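You operate a simulated robot arm through the tools that you are given. There is no shell and no other tool. Be economical: measure what you need, move in short steps, check, and stop when the job is done.

The job below is to be done with a simulated robot arm. You get a single attempt, and the scene is never put back.

JOB
Switch on the scanner, scan the class 1 meter and sort it: PASS green tray, HOLD yellow tray.
Fine: it is in the black grid tray; press CLEAR after the scan. Set down upright: what you pick out.
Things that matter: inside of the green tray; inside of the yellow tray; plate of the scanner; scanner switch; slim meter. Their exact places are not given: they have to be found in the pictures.

It is judged by the outcome, as a careful person would: the job done as asked, and still so three seconds after it is handed in. It fails if anything else is knocked over, pushed out of place, dropped, spilled or broken.

ROBOT AND FRAMES
A 7-joint arm with a two-finger gripper, on a carriage that runs on a rail from [-1023, 4] to [1357, -5] (x, y) and turns from -212 to 121 degrees about z. Base frame: it is fixed where the carriage stands at the start and does not move with it; the origin is on the floor, on the carriage's upright axis, x ahead of it, y to its left, z up; the surface under the hand at the start is at about z = 800. Readings come in mm, degrees, newtons and seconds.
Its first joint turns from -149.0 to 149.0 degrees. Places, roughly: inside of the green tray [500, -500, 800]; inside of the yellow tray [400, -800, 800]; plate of the scanner [800, -600, 800]; scanner switch [700, -700, 900]. Payload 2.45 kg.
Tool frame: the origin (TCP) lies between the finger pads and is the grasp point; the fingertips stand 26 mm ahead of it; z points along the fingers, y is the line along which they close. The gripper opens to 96 mm. The gripper's body begins 69 mm behind the TCP.
Orientation is told as [roll, pitch, yaw] about the base's x, y, z axes, in that order, counted from this pose: with the fingers straight down and closing along the base's y, the tool's x points along the base's -x, its y along +y and its z along -z.

CONTROLS
- The arm moves only by the tool send_rows. Its argument "deltas" is a list of rows, each an object of numbers (a shift or turn left out is 0, a gripper value left out holds the last): "dx", "dy", "dz": the shift along the base's x, y, z in mm; "ax", "ay", "az": the turn, a rotation vector about the base's x, y, z in degrees; "gripper": the opening, from 0 (shut) to 1 (fully open). In form: [{"dx": .., "dy": .., "dz": .., "ax": .., "ay": .., "az": .., "gripper": ..}, ...]. A call has 1 to 10 rows; each row is the pose to reach, as a shift and turn from the pose commanded when the call began. A row lasts 0.2 s, in which the tool goes at most 50 mm and 8.6 degrees; a call with a longer step from one row to the next is refused whole, and so is a gripper value outside its range. Where a pose cannot be reached the arm comes as near as it can. A force on the tool above 90 N (or 10 N above the force at the start of the call, whichever is more), or a blocked arm, ends the call early, and 0.2 s more pass. Each finger halts on what it meets, pressing with about 39 N; the grip force reading is that of the motor and also rises with nothing between the fingers. The clock runs only during rows and for 0.2 s after the last one: add rows that repeat a pose to give the fingers time. The reply holds the time, the measured pose of the TCP, the force on the tool along the base axes, the opening and the grip force, in the units named above and with some noise, with the torque about the TCP (base axes, N m) and any sound that the robot's microphone picked up.
- Cameras (640 x 400 px; columns grow to the right, rows downward): "scene" is now at [18.6, 107.5, 1662.2]; the picture's right is [-0.70, -0.71, 0.00], its down [-0.40, 0.40, -0.82] and it looks along [0.59, -0.58, -0.57] (base axes); focal length 255 px, centre (320, 200). "wrist" rides on the gripper at [82, 3, -98] in the tool frame; the picture's right is [-0.04, 1.00, 0.00], its down [-0.73, -0.03, -0.68] and it looks along [-0.68, -0.03, 0.73] (tool axes); focal length 256 px, centre (320, 200).
- capture(camera): a new picture of that camera. No time passes.
- raise_lower(by): slides the trunk up (or, below 0, down) by that many mm; the arm and the scene camera ride with it, the base frame stays. It gives what a move gives, with no picture.
- steer(legs): drives the robot by 1 to 6 legs, each [ahead, left, turn to the left] in mm, mm and degrees, along the robot's own axes; the way and the turn of a leg run together, so that a leg with both is an arc; at most 1500 mm and 180 degrees a leg. The arm and the cameras ride along, it lands a little off, and it stops where it bumps. It keeps to its track: a leg is cut to what the track allows. It gives what a move gives.
- head_to(pan, tilt): turns the head with the scene camera to pan (to the left, within 155 degrees either way) and tilt (down, from -29 to 69), counted from straight ahead of the robot. It gives what a move gives.
- pixel_to_xyz(camera, pixels): for up to 12 pixels [column, row] of the newest picture of that camera ("zoom" is the newest enlarged one), the place [x, y, z] in the base frame of the surface seen there, good to about 2 mm. No time passes.
- inspect(camera, box): a new picture of the part [left, top, right, bottom] of that camera's present view, enlarged. No time passes.
- finish_job(): hands the job in; it is judged then, once.

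Keep the steps short. Do not move on a guess: measure, check each grasp and each placing, and mend mistakes. In all there are 80 turns and 60 pictures (those below and enlarged ones count). Leave the gripper open and the arm clear of the work at the hand-in unless told otherwise, and finish with a single line.

The tools are called after "Emit:" as a command line: name --argument value ..., lists and objects as JSON in quotes. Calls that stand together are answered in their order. send_rows: Moves the arm, as the interface text tells. Its arguments: {"type":"object","properties":{"deltas":{"type":"array"}},"required":["deltas"]} The other tools are called the same way: raise_lower (by) slides the trunk up or down; steer (legs) drives the base; head_to (pan, tilt) turns the head that bears the scene camera; capture (camera) takes a picture; pixel_to_xyz (camera, pixels) gives the place of the surface under pixels of a picture; inspect (camera, box) takes an enlarged picture of a part of a camera's view; finish_job () hands the job in.

At the start:

```text
time_s: 0.0
tool_pos: [572.5, -711.6, 1172.0]
tcp_rot: [0.0, 0.0, -0.1]
force: [0.7, -0.6, 0.0]
ft_torque: [0.02, 0.03, -0.02]
finger_gap: 96.0
grasp_force: 0.0
trunk travel left (down, up): [-650.0, 60.0]
robot x, y, heading: [0.2, 1.3, -0.3]
head pan, tilt: [-44.5, 34.6]
```

scene: 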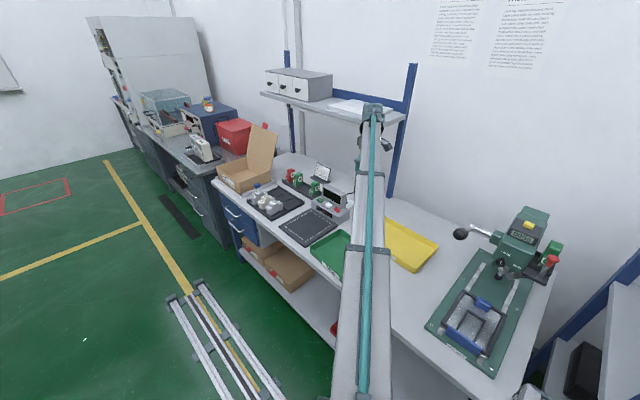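
wrist: 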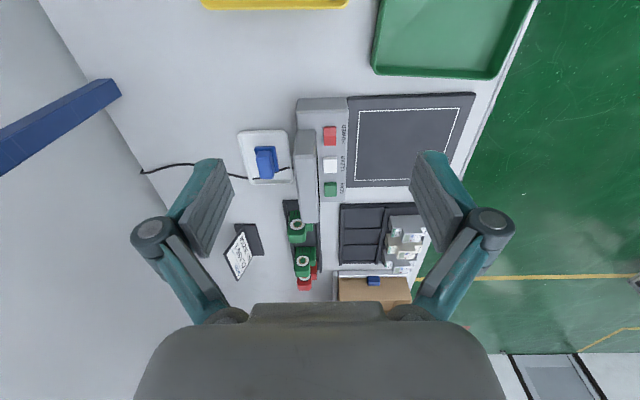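

I'll look closer at the scanner area with its switch, buttons, grid tray and sign card, in both cameras.

Emit:
inspect --camera "wrist" --box '[220, 80, 480, 310]'

Emit:
inspect --camera "scene" --box '[210, 130, 370, 250]'

```text
1.74 times, centred on (350, 195) of wrist
```

zoom: 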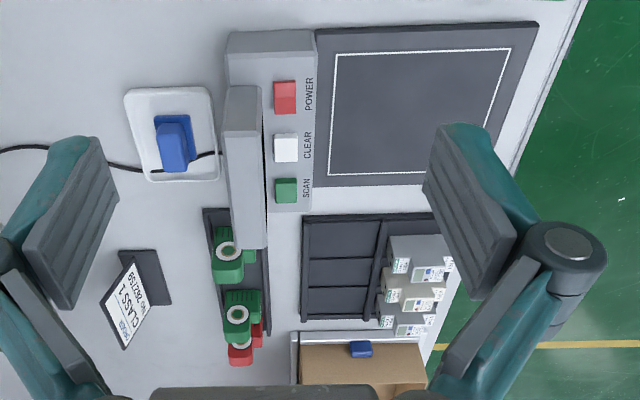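

```text
3.33 times, centred on (290, 190) of scene
```

zoom: 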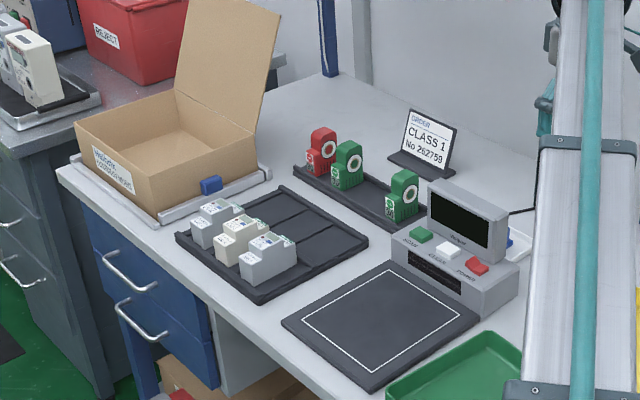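

Three meters stand in the grid tray; the card says CLASS 1 No 262759. I'll measure the key points in the wrist picture and zoom onto the meters' labels.

Emit:
capture --camera "wrist"

Emit:
pixel_to_xyz --camera "wrist" --pixels '[[330, 135], [330, 164], [330, 189], [266, 162], [355, 105], [468, 100], [355, 180], [450, 180], [404, 222], [400, 240], [400, 255], [307, 180]]'

Emit:
inspect --camera "wrist" --box '[336, 195, 436, 275]'

Emit:
inspect --camera "scene" --box '[240, 170, 310, 220]'

```text
55 pictures are left
```

wrist: 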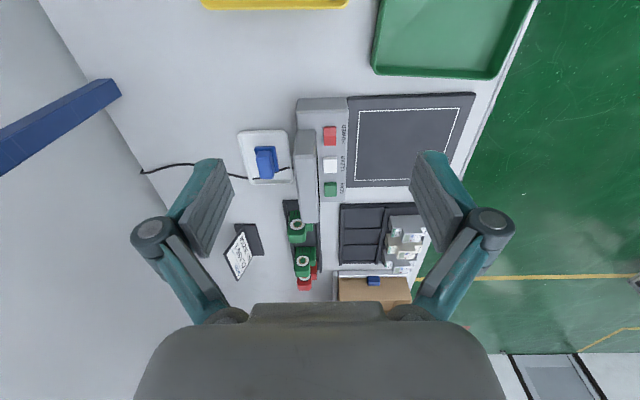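

```text
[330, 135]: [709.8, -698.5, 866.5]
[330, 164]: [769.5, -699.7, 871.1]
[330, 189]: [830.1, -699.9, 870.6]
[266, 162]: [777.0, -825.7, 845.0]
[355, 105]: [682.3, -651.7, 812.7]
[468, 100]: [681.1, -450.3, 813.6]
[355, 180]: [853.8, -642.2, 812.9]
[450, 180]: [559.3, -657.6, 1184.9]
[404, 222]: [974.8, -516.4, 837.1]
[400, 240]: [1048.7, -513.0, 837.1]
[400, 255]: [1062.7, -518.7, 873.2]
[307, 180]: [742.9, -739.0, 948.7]
```

```text
5.00 times, centred on (386, 235) of wrist
```

zoom: 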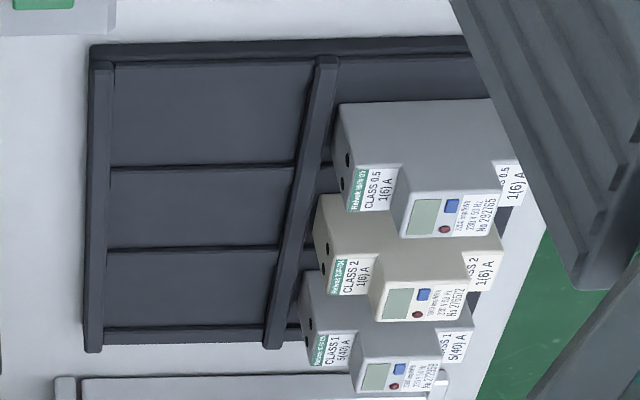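

```text
8.00 times, centred on (275, 195) of scene
```

zoom: 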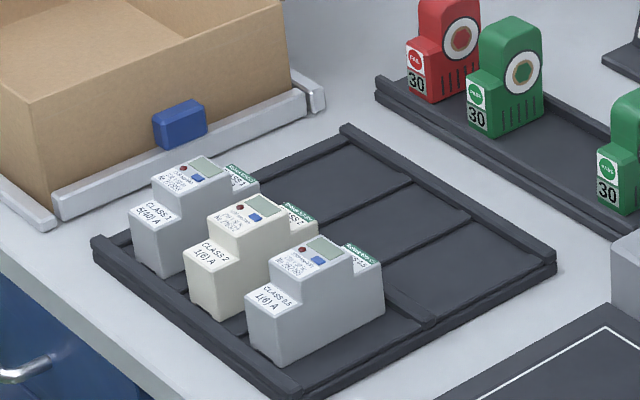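

Class 1 is the meter farthest along x, next to the cardboard box. I intend to drive along the rail, so I'll check the obstacles: shelf, posts and box lid.

Emit:
capture --camera "scene"

Emit:
pixel_to_xyz --camera "scene" --pixels '[[262, 94], [404, 120], [412, 70], [330, 80], [275, 128], [250, 130], [276, 198], [263, 190], [258, 184], [320, 225], [405, 245], [340, 250]]'

```text
52 pictures are left
```

scene: 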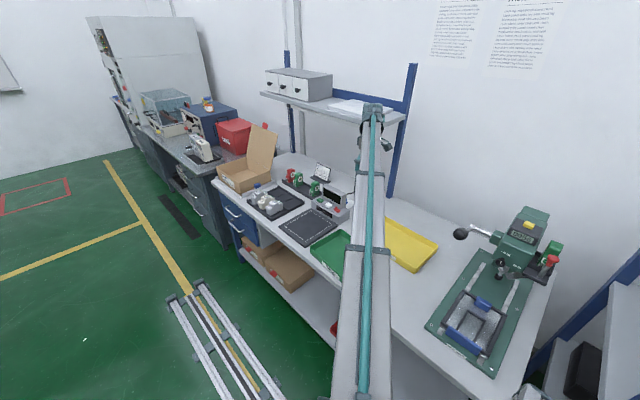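

```text
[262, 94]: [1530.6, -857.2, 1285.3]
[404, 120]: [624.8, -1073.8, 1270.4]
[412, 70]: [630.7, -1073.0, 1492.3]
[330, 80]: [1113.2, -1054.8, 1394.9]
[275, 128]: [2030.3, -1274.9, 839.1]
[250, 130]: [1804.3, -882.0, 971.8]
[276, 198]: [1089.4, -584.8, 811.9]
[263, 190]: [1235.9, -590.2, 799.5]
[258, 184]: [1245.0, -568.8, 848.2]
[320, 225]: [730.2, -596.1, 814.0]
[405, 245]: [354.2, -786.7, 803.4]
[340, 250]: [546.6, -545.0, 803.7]
```

The shelf edge is at about y=-857, z=1285 and the hand at y=-711. I'll pull the hand back toward the rail first, then drive ahead.

Emit:
send_rows --deltas '[{"dy": 45}, {"dy": 90}, {"dy": 135}, {"dy": 160, "dx": -30}, {"dy": 160, "dx": -70}, {"dy": 160, "dx": -100}, {"dy": 160, "dx": -100}]'

Emit:
steer --legs '[[600, 0, 0]]'

```text
time_s: 1.6
tool_pos: [473.0, -551.7, 1172.5]
tcp_rot: [0.0, 0.0, 0.0]
force: [-0.3, -0.5, -0.6]
ft_torque: [-0.04, -0.01, 0.02]
finger_gap: 96.0
grasp_force: 0.1
trunk travel left (down, up): [-650.0, 60.0]
robot x, y, heading: [0.3, -2.4, -0.2]
head pan, tilt: [-44.5, 34.6]
```

```text
time_s: 5.0
tool_pos: [1071.0, -556.6, 1173.0]
tcp_rot: [0.0, 0.0, -0.3]
force: [1.0, 0.1, -0.3]
ft_torque: [0.01, 0.02, 0.03]
finger_gap: 95.9
grasp_force: 0.0
trunk travel left (down, up): [-650.0, 60.0]
robot x, y, heading: [602.0, -2.6, -0.4]
head pan, tilt: [-44.5, 34.6]
```

Now I'll point the head at the scanner and look.

Emit:
head_to --pan -70 --tilt 42

Emit:
capture --camera "scene"

Emit:
capture --camera "wrist"

```text
time_s: 5.9
tool_pos: [1071.8, -557.4, 1172.0]
tcp_rot: [0.0, 0.0, -0.3]
force: [0.5, 0.2, -0.2]
ft_torque: [-0.03, -0.02, -0.02]
finger_gap: 96.0
grasp_force: 0.0
trunk travel left (down, up): [-650.0, 60.0]
robot x, y, heading: [601.9, -0.7, -0.4]
head pan, tilt: [-70.0, 42.0]
```

```text
51 pictures are left
```

scene: 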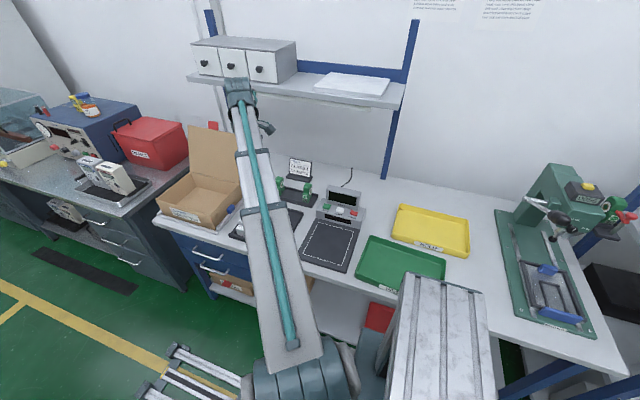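

```text
50 pictures are left
```

wrist: 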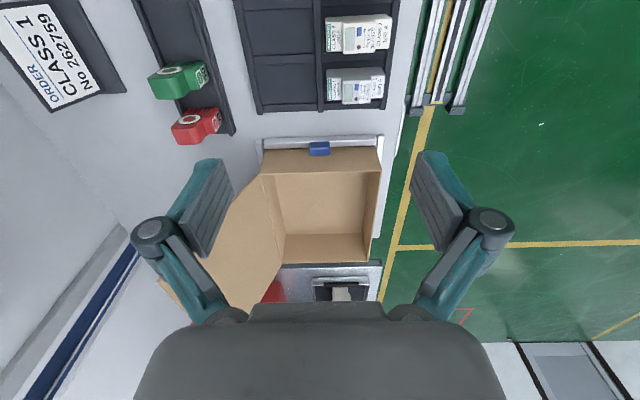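

Class 1 meter measurements next: the lower of the two visible meters, at around (356, 85).

Emit:
inspect --camera "wrist" --box '[300, 0, 420, 120]'

Emit:
inspect --camera "scene" --box '[300, 170, 400, 270]'

```text
3.33 times, centred on (360, 60) of wrist
```

zoom: 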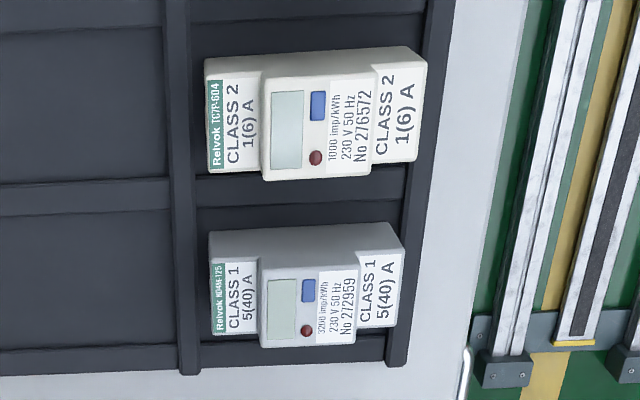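

```text
4.00 times, centred on (350, 220) of scene
```

zoom: 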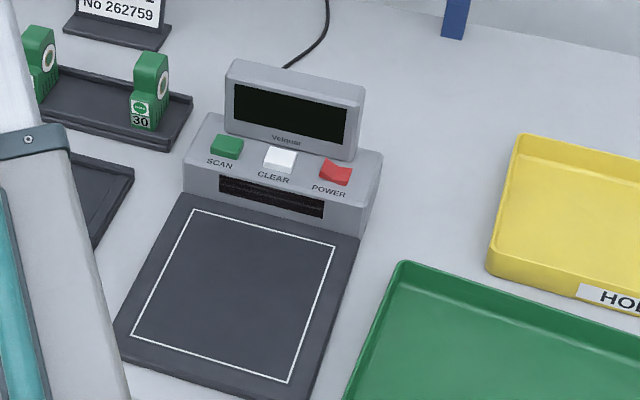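

The tray's class 1 meter is the one with No 272959; it's the only class 1 there. Measuring its faces.

Emit:
pixel_to_xyz --camera "wrist" --pixels '[[346, 91], [356, 91], [367, 92], [334, 87], [378, 87], [354, 76], [344, 84], [369, 84], [330, 80], [380, 80], [345, 104], [367, 103]]'

Emit:
pixel_to_xyz --camera "wrist" --pixels '[[329, 70], [382, 68], [329, 99], [384, 97], [354, 108], [354, 55], [390, 90], [322, 85], [300, 90], [345, 101], [369, 100], [318, 147]]'

```text
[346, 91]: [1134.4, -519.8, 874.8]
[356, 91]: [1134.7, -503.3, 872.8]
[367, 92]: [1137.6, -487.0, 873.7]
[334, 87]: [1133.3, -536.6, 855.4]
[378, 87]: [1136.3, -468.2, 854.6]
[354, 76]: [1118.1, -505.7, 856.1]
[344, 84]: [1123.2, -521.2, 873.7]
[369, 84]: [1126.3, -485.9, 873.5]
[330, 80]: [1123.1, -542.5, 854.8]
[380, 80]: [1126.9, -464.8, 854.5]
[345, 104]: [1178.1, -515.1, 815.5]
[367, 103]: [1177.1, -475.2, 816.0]
```

```text
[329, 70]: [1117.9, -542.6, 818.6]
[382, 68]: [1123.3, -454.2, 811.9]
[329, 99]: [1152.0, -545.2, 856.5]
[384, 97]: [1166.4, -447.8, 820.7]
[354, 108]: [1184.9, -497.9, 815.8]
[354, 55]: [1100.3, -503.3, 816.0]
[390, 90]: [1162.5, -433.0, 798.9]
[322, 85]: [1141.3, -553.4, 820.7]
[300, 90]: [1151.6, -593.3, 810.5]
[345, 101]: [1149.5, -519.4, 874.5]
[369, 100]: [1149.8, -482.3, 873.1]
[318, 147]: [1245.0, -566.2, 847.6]
```

The class 1 meter spans x 1118–1153, y -545 to -463, top z 874. First I'll power the scanner: turn the hand -90° about z, shut the fingers, and move above POWER at (710, -698), staying high.

Emit:
send_rows --deltas '[{"dx": -36, "dy": -14, "az": -8.5, "gripper": 0}, {"dx": -72, "dy": -28, "az": -17}, {"dx": -108, "dy": -42, "az": -25.5}, {"dx": -144, "dy": -56, "az": -34}, {"dx": -180, "dy": -70, "az": -42.5}, {"dx": -216, "dy": -84, "az": -51}, {"dx": -252, "dy": -98, "az": -59.5}, {"dx": -288, "dy": -112, "az": -68}, {"dx": -324, "dy": -126, "az": -76.5}, {"dx": -360, "dy": -141, "az": -85}]'

Emit:
send_rows --deltas '[{"dz": -40, "az": -4.7}, {"dz": -80, "az": -4.7}, {"dz": -120, "az": -4.7}, {"dz": -160, "az": -4.7}, {"dz": -160, "az": -4.7}]'

Emit:
capture --camera "wrist"

```text
time_s: 8.1
tool_pos: [712.0, -695.7, 1172.5]
tcp_rot: [0.0, 0.1, -85.4]
force: [-0.1, 0.2, 0.2]
ft_torque: [0.0, -0.02, 0.02]
finger_gap: 0.0
grasp_force: 28.7
trunk travel left (down, up): [-650.0, 60.0]
robot x, y, heading: [602.4, -0.9, -0.3]
head pan, tilt: [-70.0, 42.0]
```

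```text
time_s: 9.3
tool_pos: [711.8, -696.0, 1012.3]
tcp_rot: [0.0, 0.0, -90.0]
force: [0.0, 0.0, 0.8]
ft_torque: [0.01, 0.0, 0.03]
finger_gap: 0.0
grasp_force: 29.1
trunk travel left (down, up): [-650.0, 60.0]
robot x, y, heading: [600.7, -0.6, -0.2]
head pan, tilt: [-70.0, 42.0]
```

```text
47 pictures are left
```

wrist: 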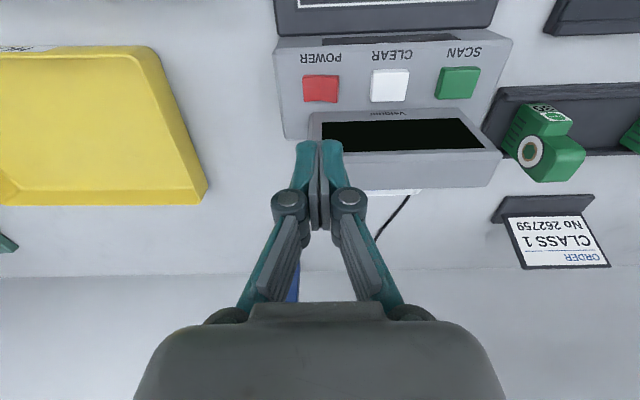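

Emit:
inspect --camera "wrist" --box '[290, 40, 370, 120]'

Emit:
pixel_to_xyz --camera "wrist" --pixels '[[306, 78], [320, 78], [335, 78], [306, 98], [320, 98], [335, 98], [320, 88], [390, 85], [459, 82], [330, 120], [390, 70], [390, 98]]'

```text
5.00 times, centred on (330, 80) of wrist
```

zoom: 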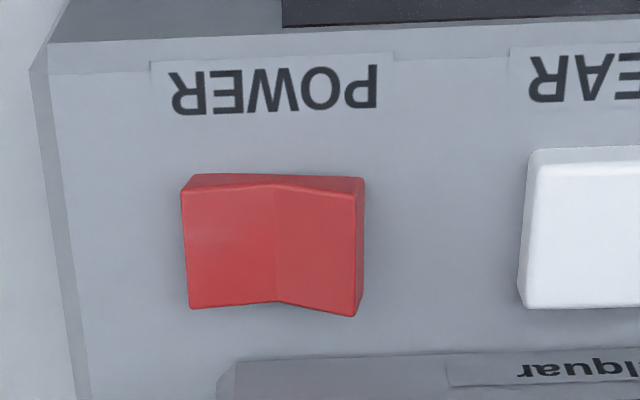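

```text
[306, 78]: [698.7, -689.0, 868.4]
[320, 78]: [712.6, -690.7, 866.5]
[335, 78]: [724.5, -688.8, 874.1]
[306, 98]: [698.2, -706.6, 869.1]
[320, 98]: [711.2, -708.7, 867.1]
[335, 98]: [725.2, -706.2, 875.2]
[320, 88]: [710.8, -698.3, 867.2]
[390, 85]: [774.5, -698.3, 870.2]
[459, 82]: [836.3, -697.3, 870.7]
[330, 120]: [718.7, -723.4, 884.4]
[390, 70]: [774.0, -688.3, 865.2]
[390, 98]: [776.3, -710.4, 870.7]
```

POWER is a rocker along x, with its high side at x≈727 (z 875). I'll come down on that side with the shut fingers, bit by bit.

Emit:
send_rows --deltas '[{"dx": 18, "dy": -2, "dz": -40}, {"dx": 18, "dy": -2, "dz": -80}, {"dx": 18, "dy": -2, "dz": -100}, {"dx": 18, "dy": -2, "dz": -107}, {"dx": 18, "dy": -2, "dz": -113}, {"dx": 18, "dy": -2, "dz": -118}]'

Emit:
inspect --camera "scene" --box '[300, 170, 400, 270]'

```text
time_s: 10.7
tool_pos: [728.6, -699.6, 895.1]
tcp_rot: [0.1, 0.0, -90.0]
force: [0.7, -0.9, -0.2]
ft_torque: [-0.02, -0.01, -0.02]
finger_gap: 0.2
grasp_force: 28.4
trunk travel left (down, up): [-650.0, 60.0]
robot x, y, heading: [602.2, 0.3, -0.4]
head pan, tilt: [-70.0, 42.0]
```

```text
4.00 times, centred on (350, 220) of scene
```

zoom: 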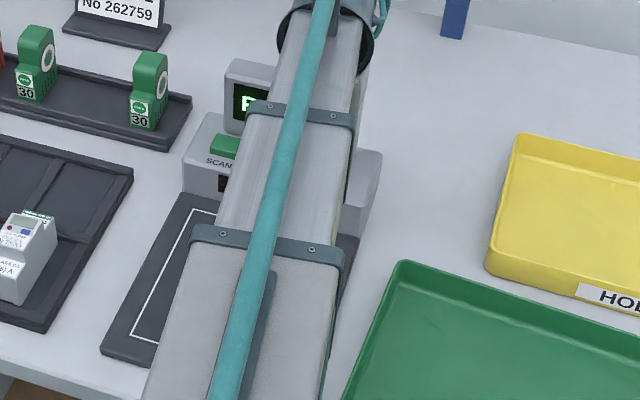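

The display lit up green. I'll lift away and read it.

Emit:
send_rows --deltas '[{"dz": 40}, {"dz": 80}, {"dz": 120}, {"dz": 120}]'

Emit:
inspect --camera "wrist" --box '[260, 0, 500, 150]'

```text
time_s: 11.7
tool_pos: [728.8, -701.2, 1015.9]
tcp_rot: [0.0, -0.1, -90.0]
force: [0.3, -0.6, -0.5]
ft_torque: [0.03, -0.01, 0.0]
finger_gap: 0.2
grasp_force: 28.8
trunk travel left (down, up): [-650.0, 60.0]
robot x, y, heading: [600.0, -5.0, -0.2]
head pan, tilt: [-70.0, 42.0]
```

```text
2.67 times, centred on (380, 75) of wrist
```

zoom: 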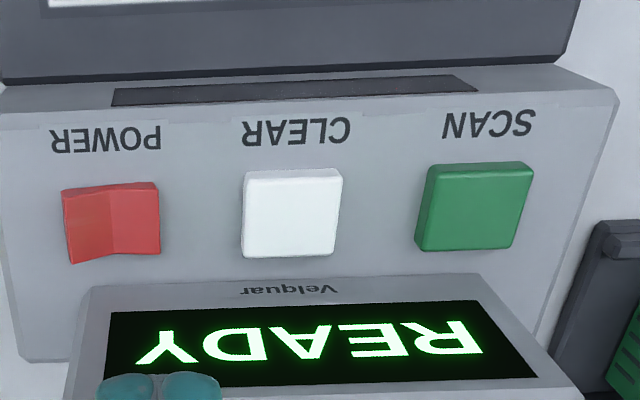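

Scanner READY. Now over to the meter at (1135, -504), opening the fingers to about 56 mm.

Emit:
send_rows --deltas '[{"dx": 41, "dy": 20, "gripper": 0.58}, {"dx": 82, "dy": 40}, {"dx": 122, "dy": 60}, {"dx": 163, "dy": 80}, {"dx": 203, "dy": 99}, {"dx": 244, "dy": 119}, {"dx": 285, "dy": 139}, {"dx": 325, "dy": 158}, {"dx": 366, "dy": 178}, {"dx": 406, "dy": 196}]'

Emit:
capture --camera "wrist"

```text
time_s: 13.9
tool_pos: [1136.9, -504.0, 1016.1]
tcp_rot: [0.0, 0.0, -90.0]
force: [-1.0, 0.1, 0.0]
ft_torque: [-0.01, -0.01, 0.0]
finger_gap: 55.7
grasp_force: 0.1
trunk travel left (down, up): [-650.0, 60.0]
robot x, y, heading: [603.4, -2.3, -0.4]
head pan, tilt: [-70.0, 42.0]
```

```text
43 pictures are left
```

wrist: 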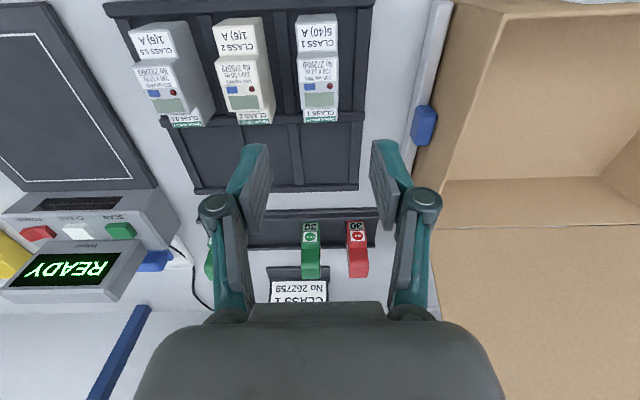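

Checking the meter's edges from here before descending.

Emit:
pixel_to_xyz --camera "wrist" --pixels '[[302, 95], [337, 95], [320, 95], [299, 17], [336, 17], [318, 14], [304, 118], [337, 118], [305, 100], [272, 90], [320, 106]]'

Emit:
inspect --camera "wrist" --box '[260, 0, 400, 130]'

```text
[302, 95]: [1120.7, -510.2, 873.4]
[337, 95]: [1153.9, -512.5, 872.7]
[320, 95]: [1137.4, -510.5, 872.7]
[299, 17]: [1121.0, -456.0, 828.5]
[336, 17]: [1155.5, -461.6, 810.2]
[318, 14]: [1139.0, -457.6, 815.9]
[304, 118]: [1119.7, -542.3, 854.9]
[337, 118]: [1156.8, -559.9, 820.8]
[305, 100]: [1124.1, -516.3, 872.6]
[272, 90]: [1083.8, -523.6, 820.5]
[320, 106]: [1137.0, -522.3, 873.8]
```

```text
3.08 times, centred on (330, 65) of wrist
```

zoom: 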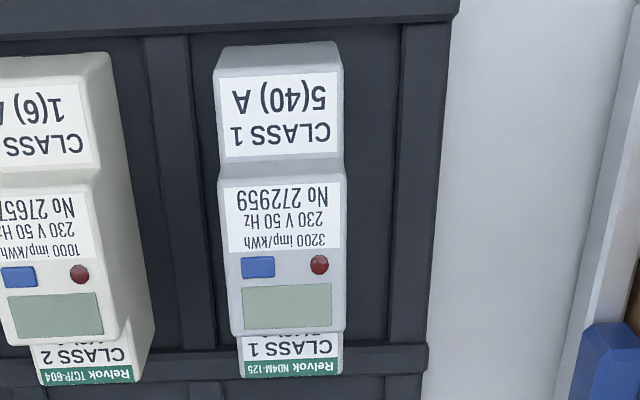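

Centred at x≈1136.5, which is under the hand. I'll descend to TCP z≈852 (tips 826, above the ribs), watching the force.

Emit:
send_rows --deltas '[{"dz": -45}, {"dz": -90}, {"dz": -115}, {"dz": -135}, {"dz": -150}, {"dz": -164}, {"dz": -164}]'

Emit:
capture --camera "wrist"

```text
time_s: 15.5
tool_pos: [1136.0, -503.3, 850.5]
tcp_rot: [0.0, 0.1, -90.0]
force: [0.5, 0.2, -0.6]
ft_torque: [-0.01, 0.0, 0.0]
finger_gap: 55.5
grasp_force: 0.1
trunk travel left (down, up): [-650.0, 60.0]
robot x, y, heading: [603.3, -5.2, -0.3]
head pan, tilt: [-70.0, 42.0]
```

```text
41 pictures are left
```

wrist: 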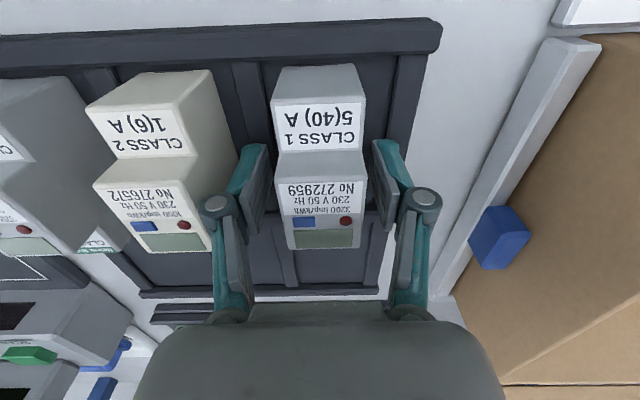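

The fingers straddle the meter, clear of its neighbour. Closing.

Emit:
send_rows --deltas '[{"gripper": 0.3}, {"gripper": 0.3}, {"gripper": 0.3}, {"gripper": 0.3}]'

```text
time_s: 16.5
tool_pos: [1135.2, -504.2, 852.1]
tcp_rot: [0.0, 0.0, -90.0]
force: [0.3, 0.1, 1.7]
ft_torque: [0.0, -0.1, -0.02]
finger_gap: 35.1
grasp_force: 39.1
trunk travel left (down, up): [-650.0, 60.0]
robot x, y, heading: [601.1, -3.6, 0.0]
head pan, tilt: [-70.0, 42.0]
```

It grips at 35 mm. Lifting straight up.

Emit:
send_rows --deltas '[{"dz": 15}, {"dz": 40}, {"dz": 80}, {"dz": 120}, {"dz": 120}]'

Emit:
capture --camera "wrist"

```text
time_s: 17.7
tool_pos: [1136.3, -502.5, 973.0]
tcp_rot: [0.0, 0.0, -89.9]
force: [0.5, 0.5, -1.2]
ft_torque: [0.02, -0.01, -0.01]
finger_gap: 35.1
grasp_force: 38.9
trunk travel left (down, up): [-650.0, 60.0]
robot x, y, heading: [601.6, 2.0, -0.4]
head pan, tilt: [-70.0, 42.0]
```

```text
40 pictures are left
```

wrist: 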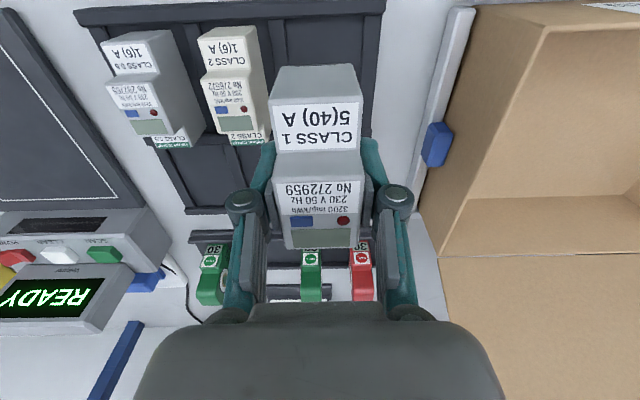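

Meter held level. Carrying it over the plate's middle, about (768, -550).

Emit:
send_rows --deltas '[{"dx": -41, "dy": -5}, {"dx": -82, "dy": -10}, {"dx": -123, "dy": -15}, {"dx": -164, "dy": -20}, {"dx": -205, "dy": -26}, {"dx": -246, "dy": -32}, {"dx": -287, "dy": -38}, {"dx": -328, "dy": -44}, {"dx": -368, "dy": -48}, {"dx": -368, "dy": -48}]'

Emit:
capture --camera "wrist"

```text
time_s: 19.9
tool_pos: [768.5, -549.8, 973.3]
tcp_rot: [0.0, 0.0, -90.0]
force: [-0.2, 0.2, -1.2]
ft_torque: [-0.01, 0.02, 0.0]
finger_gap: 35.4
grasp_force: 39.0
trunk travel left (down, up): [-650.0, 60.0]
robot x, y, heading: [602.6, -2.0, -0.2]
head pan, tilt: [-70.0, 42.0]
```

```text
39 pictures are left
```

wrist: 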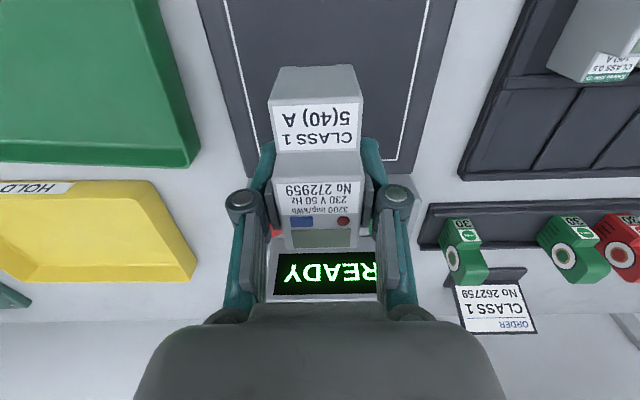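

Measuring the white outline to centre well.

Emit:
pixel_to_xyz --camera "wrist" --pixels '[[237, 70], [415, 70], [255, 146], [392, 160], [240, 150], [410, 174], [265, 65], [300, 90]]'

Emit:
inspect --camera "scene" --box '[290, 180, 400, 280]'

```text
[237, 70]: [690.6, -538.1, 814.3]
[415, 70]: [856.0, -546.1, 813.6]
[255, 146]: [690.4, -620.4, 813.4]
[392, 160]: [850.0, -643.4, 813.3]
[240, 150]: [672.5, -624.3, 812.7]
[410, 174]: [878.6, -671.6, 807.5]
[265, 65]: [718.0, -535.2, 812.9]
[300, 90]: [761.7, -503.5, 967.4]
```

```text
4.00 times, centred on (345, 230) of scene
```

zoom: 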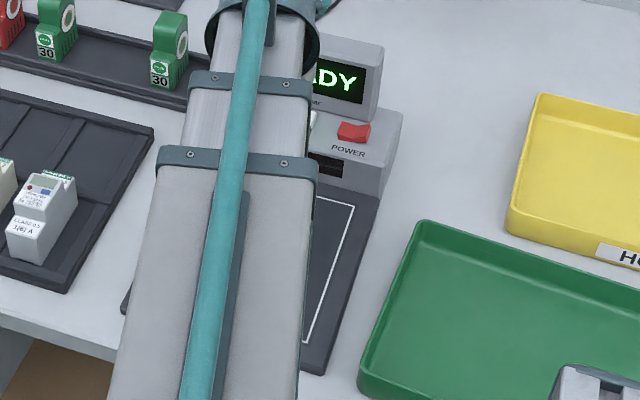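

Outline x 690–845, so the spot is good. Lowering toward the plate in fine final steps.

Emit:
send_rows --deltas '[{"dz": -40}, {"dz": -75}, {"dz": -95}, {"dz": -103}, {"dz": -107}, {"dz": -109}, {"dz": -111}]'

```text
time_s: 21.5
tool_pos: [767.0, -550.5, 860.8]
tcp_rot: [0.1, 0.0, -90.0]
force: [0.5, -0.2, -0.9]
ft_torque: [-0.05, -0.03, 0.0]
finger_gap: 35.1
grasp_force: 38.6
trunk travel left (down, up): [-650.0, 60.0]
robot x, y, heading: [600.4, -3.5, -0.2]
head pan, tilt: [-70.0, 42.0]
```

Emit:
send_rows --deltas '[{"dz": -1}, {"dz": -2}, {"dz": -3}, {"dz": -3}]'

Emit:
capture --camera "wrist"

```text
time_s: 22.5
tool_pos: [766.9, -552.4, 858.5]
tcp_rot: [0.0, 0.0, -90.0]
force: [0.9, -0.5, -2.1]
ft_torque: [0.0, -0.01, -0.01]
finger_gap: 35.1
grasp_force: 38.5
trunk travel left (down, up): [-650.0, 60.0]
robot x, y, heading: [601.0, -2.6, -0.2]
head pan, tilt: [-70.0, 42.0]
```

```text
37 pictures are left
```

wrist: 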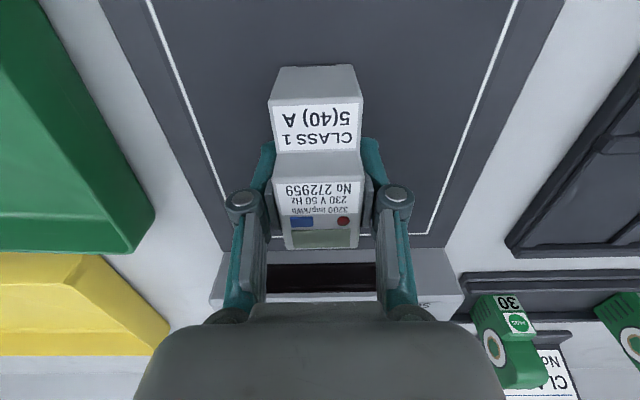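

No contact yet (force unchanged). I'll continue in 1 mm steps.

Emit:
send_rows --deltas '[{"dz": -1}, {"dz": -1}, {"dz": -2}, {"dz": -2}, {"dz": -3}, {"dz": -3}]'

```text
time_s: 23.9
tool_pos: [767.8, -551.3, 855.1]
tcp_rot: [0.0, 0.0, -90.0]
force: [0.6, 0.2, -1.1]
ft_torque: [-0.03, 0.0, -0.03]
finger_gap: 35.2
grasp_force: 39.0
trunk travel left (down, up): [-650.0, 60.0]
robot x, y, heading: [601.2, -0.8, -0.1]
head pan, tilt: [-70.0, 42.0]
```

Emit:
send_rows --deltas '[{"dz": -1}, {"dz": -1}, {"dz": -2}, {"dz": -2}, {"dz": -3}, {"dz": -3}]'

```text
time_s: 25.3
tool_pos: [766.0, -552.3, 851.9]
tcp_rot: [0.0, -0.2, -89.9]
force: [1.3, -8.0, 31.2]
ft_torque: [0.28, -0.02, -0.04]
finger_gap: 35.2
grasp_force: 38.6
trunk travel left (down, up): [-650.0, 60.0]
robot x, y, heading: [601.4, -0.9, -0.3]
head pan, tilt: [-70.0, 42.0]
```

Contact: 31 N upward. Easing up 1.5 mm, then opening to about 58 mm and rising.

Emit:
send_rows --deltas '[{"dz": 1.5}, {"dz": 1.5, "gripper": 0.45}, {"dz": 1.5, "gripper": 0.6}, {"dz": 1.5, "gripper": 0.6}, {"dz": 1.5}, {"dz": 40}, {"dz": 85}, {"dz": 130}, {"dz": 160}, {"dz": 160}]'

Emit:
capture --camera "wrist"

```text
time_s: 27.5
tool_pos: [764.9, -548.1, 1011.3]
tcp_rot: [0.1, 0.0, -90.0]
force: [-0.5, 0.8, -0.2]
ft_torque: [-0.02, -0.02, -0.01]
finger_gap: 57.7
grasp_force: 0.0
trunk travel left (down, up): [-650.0, 60.0]
robot x, y, heading: [598.6, -4.1, -0.3]
head pan, tilt: [-70.0, 42.0]
```

```text
36 pictures are left
```

wrist: 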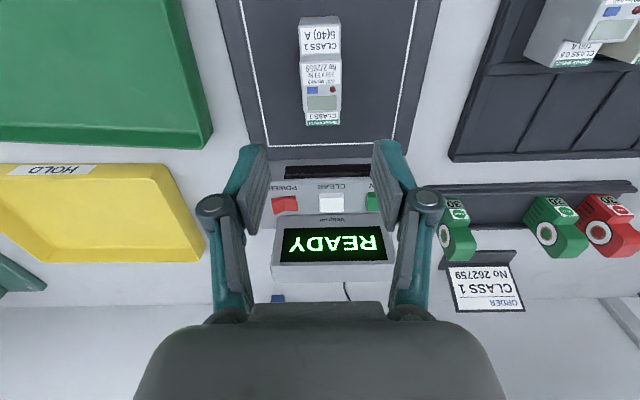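

The meter stands inside the outline. Next, SCAN at (836, -698, 871): shut the fingers and move above it.

Emit:
send_rows --deltas '[{"dx": 18, "dy": -37, "gripper": 0}, {"dx": 36, "dy": -75}, {"dx": 54, "dy": -112}, {"dx": 71, "dy": -149}, {"dx": 71, "dy": -149, "dz": -40}, {"dx": 71, "dy": -149, "dz": -80}, {"dx": 71, "dy": -149, "dz": -100}, {"dx": 71, "dy": -149, "dz": -100}]'

Emit:
send_rows --deltas '[{"dz": -8}, {"dz": -13}, {"dz": -16}, {"dz": -18}]'

Emit:
send_rows --deltas '[{"dz": 40}, {"dz": 80}, {"dz": 115}, {"dz": 115}]'

Emit:
capture --camera "wrist"

```text
time_s: 29.3
tool_pos: [838.5, -699.5, 912.8]
tcp_rot: [-0.1, -0.1, -89.9]
force: [0.6, -0.7, -0.3]
ft_torque: [0.0, -0.01, 0.03]
finger_gap: 0.0
grasp_force: 28.6
trunk travel left (down, up): [-650.0, 60.0]
robot x, y, heading: [601.3, -0.1, -0.1]
head pan, tilt: [-70.0, 42.0]
```

```text
time_s: 30.3
tool_pos: [837.5, -701.7, 893.5]
tcp_rot: [-0.1, 0.0, -90.0]
force: [0.0, -0.4, 1.4]
ft_torque: [0.05, 0.02, -0.02]
finger_gap: 5.9
grasp_force: 28.4
trunk travel left (down, up): [-650.0, 60.0]
robot x, y, heading: [600.3, -2.6, -0.4]
head pan, tilt: [-70.0, 42.0]
heard: click
```

```text
time_s: 31.3
tool_pos: [837.4, -701.1, 1009.6]
tcp_rot: [0.0, 0.0, -90.0]
force: [0.7, 0.6, -0.6]
ft_torque: [0.01, -0.01, -0.01]
finger_gap: 0.2
grasp_force: 27.7
trunk travel left (down, up): [-650.0, 60.0]
robot x, y, heading: [603.7, -2.2, -0.2]
head pan, tilt: [-70.0, 42.0]
```

```text
35 pictures are left
```

wrist: 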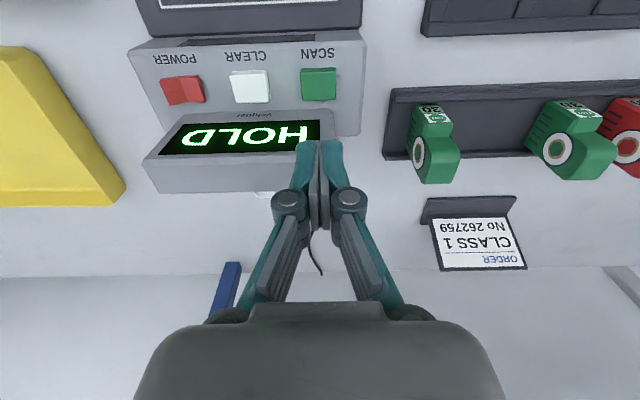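

The display reads HOLD, so it goes in the yellow tray. Now CLEAR at (775, -699, 870).

Emit:
inspect --camera "wrist" --box '[130, 50, 370, 200]'

Emit:
send_rows --deltas '[{"dx": -31}, {"dx": -62, "dy": 2}, {"dx": -62, "dy": 2, "dz": -45}, {"dx": -62, "dy": 2, "dz": -85}, {"dx": -62, "dy": 2, "dz": -100}, {"dx": -62, "dy": 2, "dz": -106}, {"dx": -62, "dy": 2, "dz": -111}, {"dx": -62, "dy": 2, "dz": -114}, {"dx": -62, "dy": 2, "dz": -116}]'

Emit:
send_rows --deltas '[{"dz": 40}, {"dz": 80}, {"dz": 115}, {"dz": 115}]'

Emit:
capture --camera "wrist"

```text
2.67 times, centred on (250, 125) of wrist
```

zoom: 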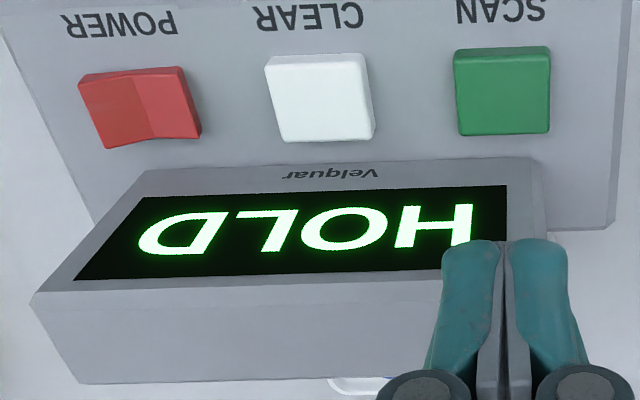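

```text
time_s: 33.3
tool_pos: [776.2, -698.5, 892.0]
tcp_rot: [0.0, 0.0, -90.0]
force: [-1.2, 0.0, 1.4]
ft_torque: [0.03, 0.0, -0.02]
finger_gap: 6.1
grasp_force: 28.6
trunk travel left (down, up): [-650.0, 60.0]
robot x, y, heading: [602.2, -1.7, -0.5]
head pan, tilt: [-70.0, 42.0]
heard: click
```

```text
time_s: 34.3
tool_pos: [775.4, -696.1, 1007.8]
tcp_rot: [0.1, 0.0, -90.0]
force: [0.3, -0.7, 0.1]
ft_torque: [-0.02, 0.0, 0.01]
finger_gap: 0.0
grasp_force: 28.9
trunk travel left (down, up): [-650.0, 60.0]
robot x, y, heading: [604.2, -5.1, -0.2]
head pan, tilt: [-70.0, 42.0]
```

```text
33 pictures are left
```

wrist: 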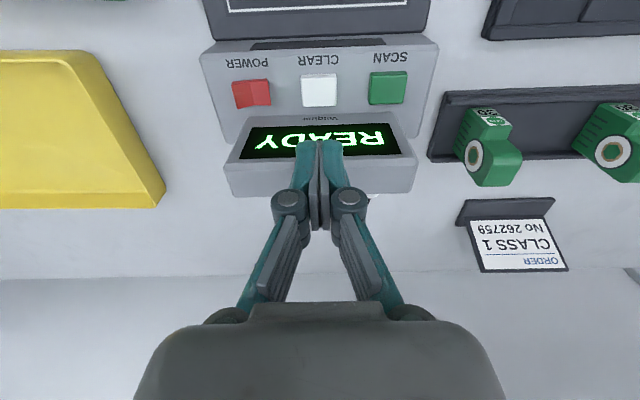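

Cleared: READY again. Back above the meter at (767, -551) with the fingers opened to 58 mm, and a check of its position.

Emit:
send_rows --deltas '[{"dx": -2, "dy": 37, "gripper": 0.6}, {"dx": -4, "dy": 75}, {"dx": -6, "dy": 112}, {"dx": -8, "dy": 146}, {"dx": -8, "dy": 146}]'

Emit:
capture --camera "wrist"

Emit:
pixel_to_xyz --camera "wrist" --pixels '[[303, 85], [340, 85], [320, 20], [320, 123], [320, 85], [60, 165], [120, 175], [20, 235], [150, 200], [100, 220]]'

```text
time_s: 35.5
tool_pos: [767.2, -551.3, 1006.7]
tcp_rot: [0.0, 0.0, -90.0]
force: [-0.2, -0.1, 0.6]
ft_torque: [0.05, 0.01, -0.02]
finger_gap: 57.4
grasp_force: 0.1
trunk travel left (down, up): [-650.0, 60.0]
robot x, y, heading: [601.3, -2.4, -0.1]
head pan, tilt: [-70.0, 42.0]
```

```text
32 pictures are left
```

wrist: 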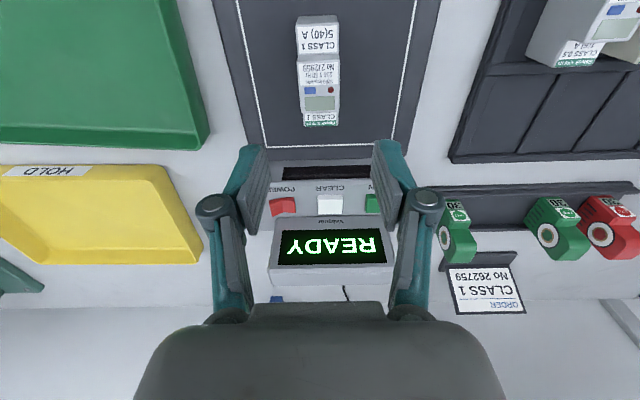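

```text
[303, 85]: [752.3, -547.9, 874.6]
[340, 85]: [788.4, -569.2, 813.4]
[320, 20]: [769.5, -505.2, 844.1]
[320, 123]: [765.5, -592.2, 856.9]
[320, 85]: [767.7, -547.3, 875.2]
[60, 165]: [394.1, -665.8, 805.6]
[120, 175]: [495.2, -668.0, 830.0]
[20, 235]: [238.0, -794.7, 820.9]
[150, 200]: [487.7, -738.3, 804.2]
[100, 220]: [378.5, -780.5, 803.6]
```

The meter sits at x≈768, unmoved. Descend, grip, lift.

Emit:
send_rows --deltas '[{"dz": -45}, {"dz": -90}, {"dz": -120}, {"dz": -140}, {"dz": -152}, {"dz": -152}, {"dz": -152, "gripper": 0.3}, {"dz": -152, "gripper": 0.3}, {"dz": -152, "gripper": 0.3}, {"dz": -152, "gripper": 0.3}]'

Emit:
send_rows --deltas '[{"dz": 10}, {"dz": 50}, {"dz": 95}, {"dz": 130}, {"dz": 130}]'

Emit:
capture --camera "wrist"

Emit:
capture --camera "scene"

Emit:
pixel_to_xyz --camera "scene" --pixels '[[402, 208], [466, 220], [396, 237], [466, 252], [430, 228], [415, 225], [450, 235], [430, 215], [410, 238]]'

```text
time_s: 37.7
tool_pos: [768.4, -553.3, 856.2]
tcp_rot: [0.1, -0.1, -90.0]
force: [0.9, -0.7, 0.8]
ft_torque: [-0.09, 0.04, -0.02]
finger_gap: 35.4
grasp_force: 39.1
trunk travel left (down, up): [-650.0, 60.0]
robot x, y, heading: [605.8, -0.8, -0.4]
head pan, tilt: [-70.0, 42.0]
```

```text
time_s: 38.9
tool_pos: [768.7, -552.5, 985.7]
tcp_rot: [0.0, -0.1, -90.0]
force: [0.0, 0.0, -1.7]
ft_torque: [0.03, -0.03, 0.01]
finger_gap: 35.2
grasp_force: 39.1
trunk travel left (down, up): [-650.0, 60.0]
robot x, y, heading: [597.7, -3.3, -0.3]
head pan, tilt: [-70.0, 42.0]
```

```text
31 pictures are left
```

wrist: 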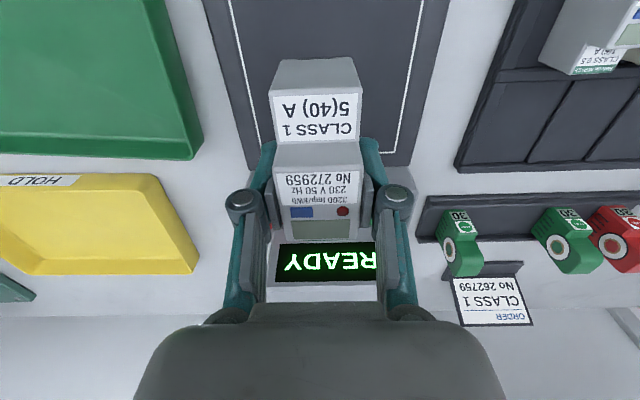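

```text
30 pictures are left
```

scene: 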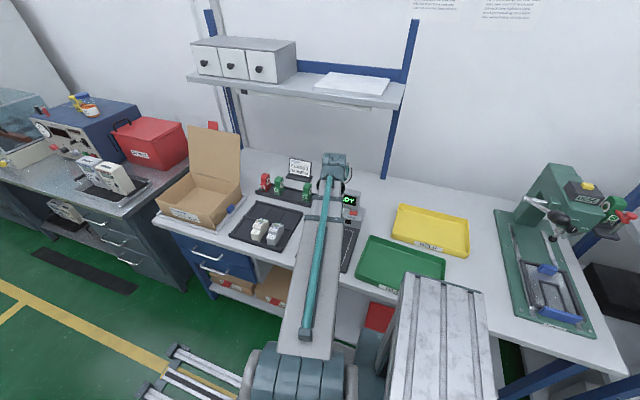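

```text
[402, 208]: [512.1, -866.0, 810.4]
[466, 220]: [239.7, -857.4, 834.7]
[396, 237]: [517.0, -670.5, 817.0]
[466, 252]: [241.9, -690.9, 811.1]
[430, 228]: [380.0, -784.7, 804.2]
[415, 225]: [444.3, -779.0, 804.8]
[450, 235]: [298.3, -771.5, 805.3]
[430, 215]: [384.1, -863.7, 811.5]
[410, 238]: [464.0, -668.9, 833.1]
```

The meter is held. The yellow tray's inside spans about x 250–505, y -865 to -680, floor 804. Carrying to (385, -770).

Emit:
send_rows --deltas '[{"dx": -43, "dy": -10}, {"dx": -86, "dy": -20}, {"dx": -129, "dy": -40}, {"dx": -170, "dy": -65}, {"dx": -209, "dy": -92}, {"dx": -247, "dy": -120}, {"dx": -284, "dy": -148}, {"dx": -320, "dy": -175}, {"dx": -355, "dy": -200}, {"dx": -384, "dy": -218}]'

Emit:
send_rows --deltas '[{"dz": -45}, {"dz": -85}, {"dz": -110}, {"dz": -125}, {"dz": -130}, {"dz": -133}, {"dz": -133}]'

Emit:
capture --camera "wrist"

```text
time_s: 41.1
tool_pos: [383.4, -768.5, 986.1]
tcp_rot: [0.0, 0.0, -90.0]
force: [1.0, -0.1, -1.7]
ft_torque: [0.0, 0.04, 0.01]
finger_gap: 35.4
grasp_force: 39.0
trunk travel left (down, up): [-650.0, 60.0]
robot x, y, heading: [599.1, -7.5, -0.3]
head pan, tilt: [-70.0, 42.0]
```

```text
time_s: 42.7
tool_pos: [383.9, -771.4, 851.8]
tcp_rot: [0.0, 0.0, -90.0]
force: [0.6, 0.0, -1.9]
ft_torque: [-0.01, 0.01, 0.01]
finger_gap: 35.0
grasp_force: 38.6
trunk travel left (down, up): [-650.0, 60.0]
robot x, y, heading: [602.1, -3.6, -0.3]
head pan, tilt: [-70.0, 42.0]
```

```text
29 pictures are left
```

wrist: 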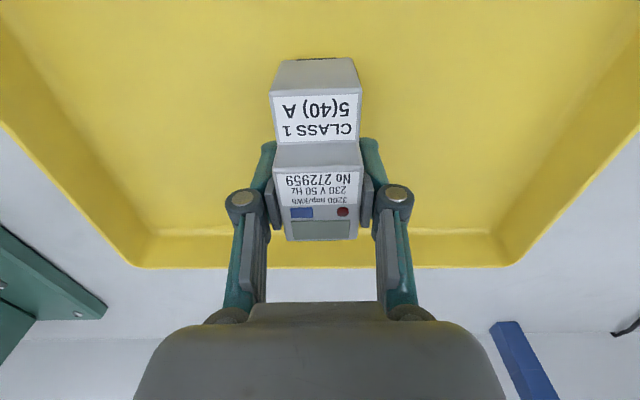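

Well inside the tray, just above the floor. Going down 1 mm at a time to contact.

Emit:
send_rows --deltas '[{"dz": -1}, {"dz": -2}, {"dz": -3}, {"dz": -4}, {"dz": -5}, {"dz": -5}]'

```text
time_s: 44.1
tool_pos: [384.7, -769.4, 847.4]
tcp_rot: [0.1, -0.2, -89.9]
force: [-0.9, -1.0, 8.4]
ft_torque: [0.2, 0.03, 0.02]
finger_gap: 35.1
grasp_force: 39.2
trunk travel left (down, up): [-650.0, 60.0]
robot x, y, heading: [601.0, -3.1, -0.2]
head pan, tilt: [-70.0, 42.0]
```

Light contact of 8 N. Releasing and rising straight up.

Emit:
send_rows --deltas '[{"gripper": 0.45}, {"gripper": 0.6}, {"gripper": 0.65}, {"gripper": 0.65}, {"dz": 35}, {"dz": 80}, {"dz": 125}, {"dz": 170}, {"dz": 210, "gripper": 1}, {"dz": 210}]'

Emit:
capture --camera "wrist"

Emit:
capture --camera "scene"

```text
time_s: 46.3
tool_pos: [385.0, -768.7, 1058.8]
tcp_rot: [-0.1, 0.0, -90.0]
force: [-0.4, -0.3, 0.9]
ft_torque: [-0.02, -0.03, -0.02]
finger_gap: 95.9
grasp_force: 0.0
trunk travel left (down, up): [-650.0, 60.0]
robot x, y, heading: [599.7, 1.4, -0.2]
head pan, tilt: [-70.0, 42.0]
```

```text
28 pictures are left
```

wrist: 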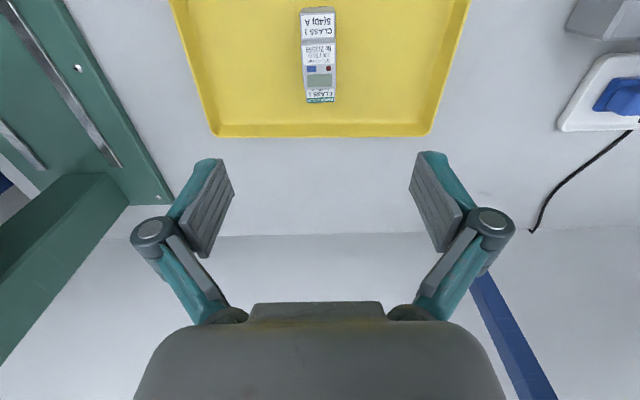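

```text
27 pictures are left
```

scene: 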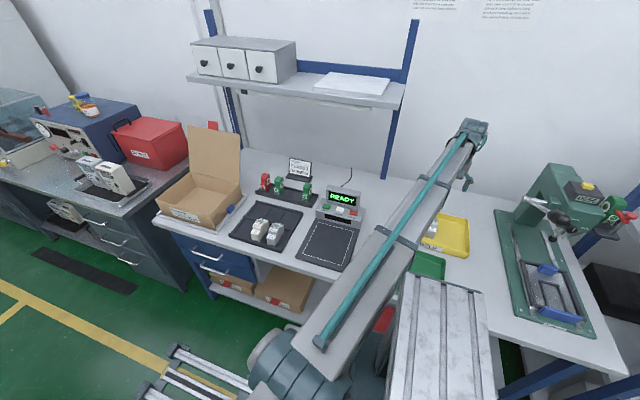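

The meter stands upright in the yellow tray, the scanner is on and shows READY, the other items are where they were, and the arm is up with the gripper open. Handing in.

Emit:
finish_job

```text
The job is handed in.
```

Job handed in: I switched the scanner on and scanned the class 1 meter (No 272959; the order card shows No 262759); it read HOLD, so after pressing CLEAR I set it upright in the yellow tray.
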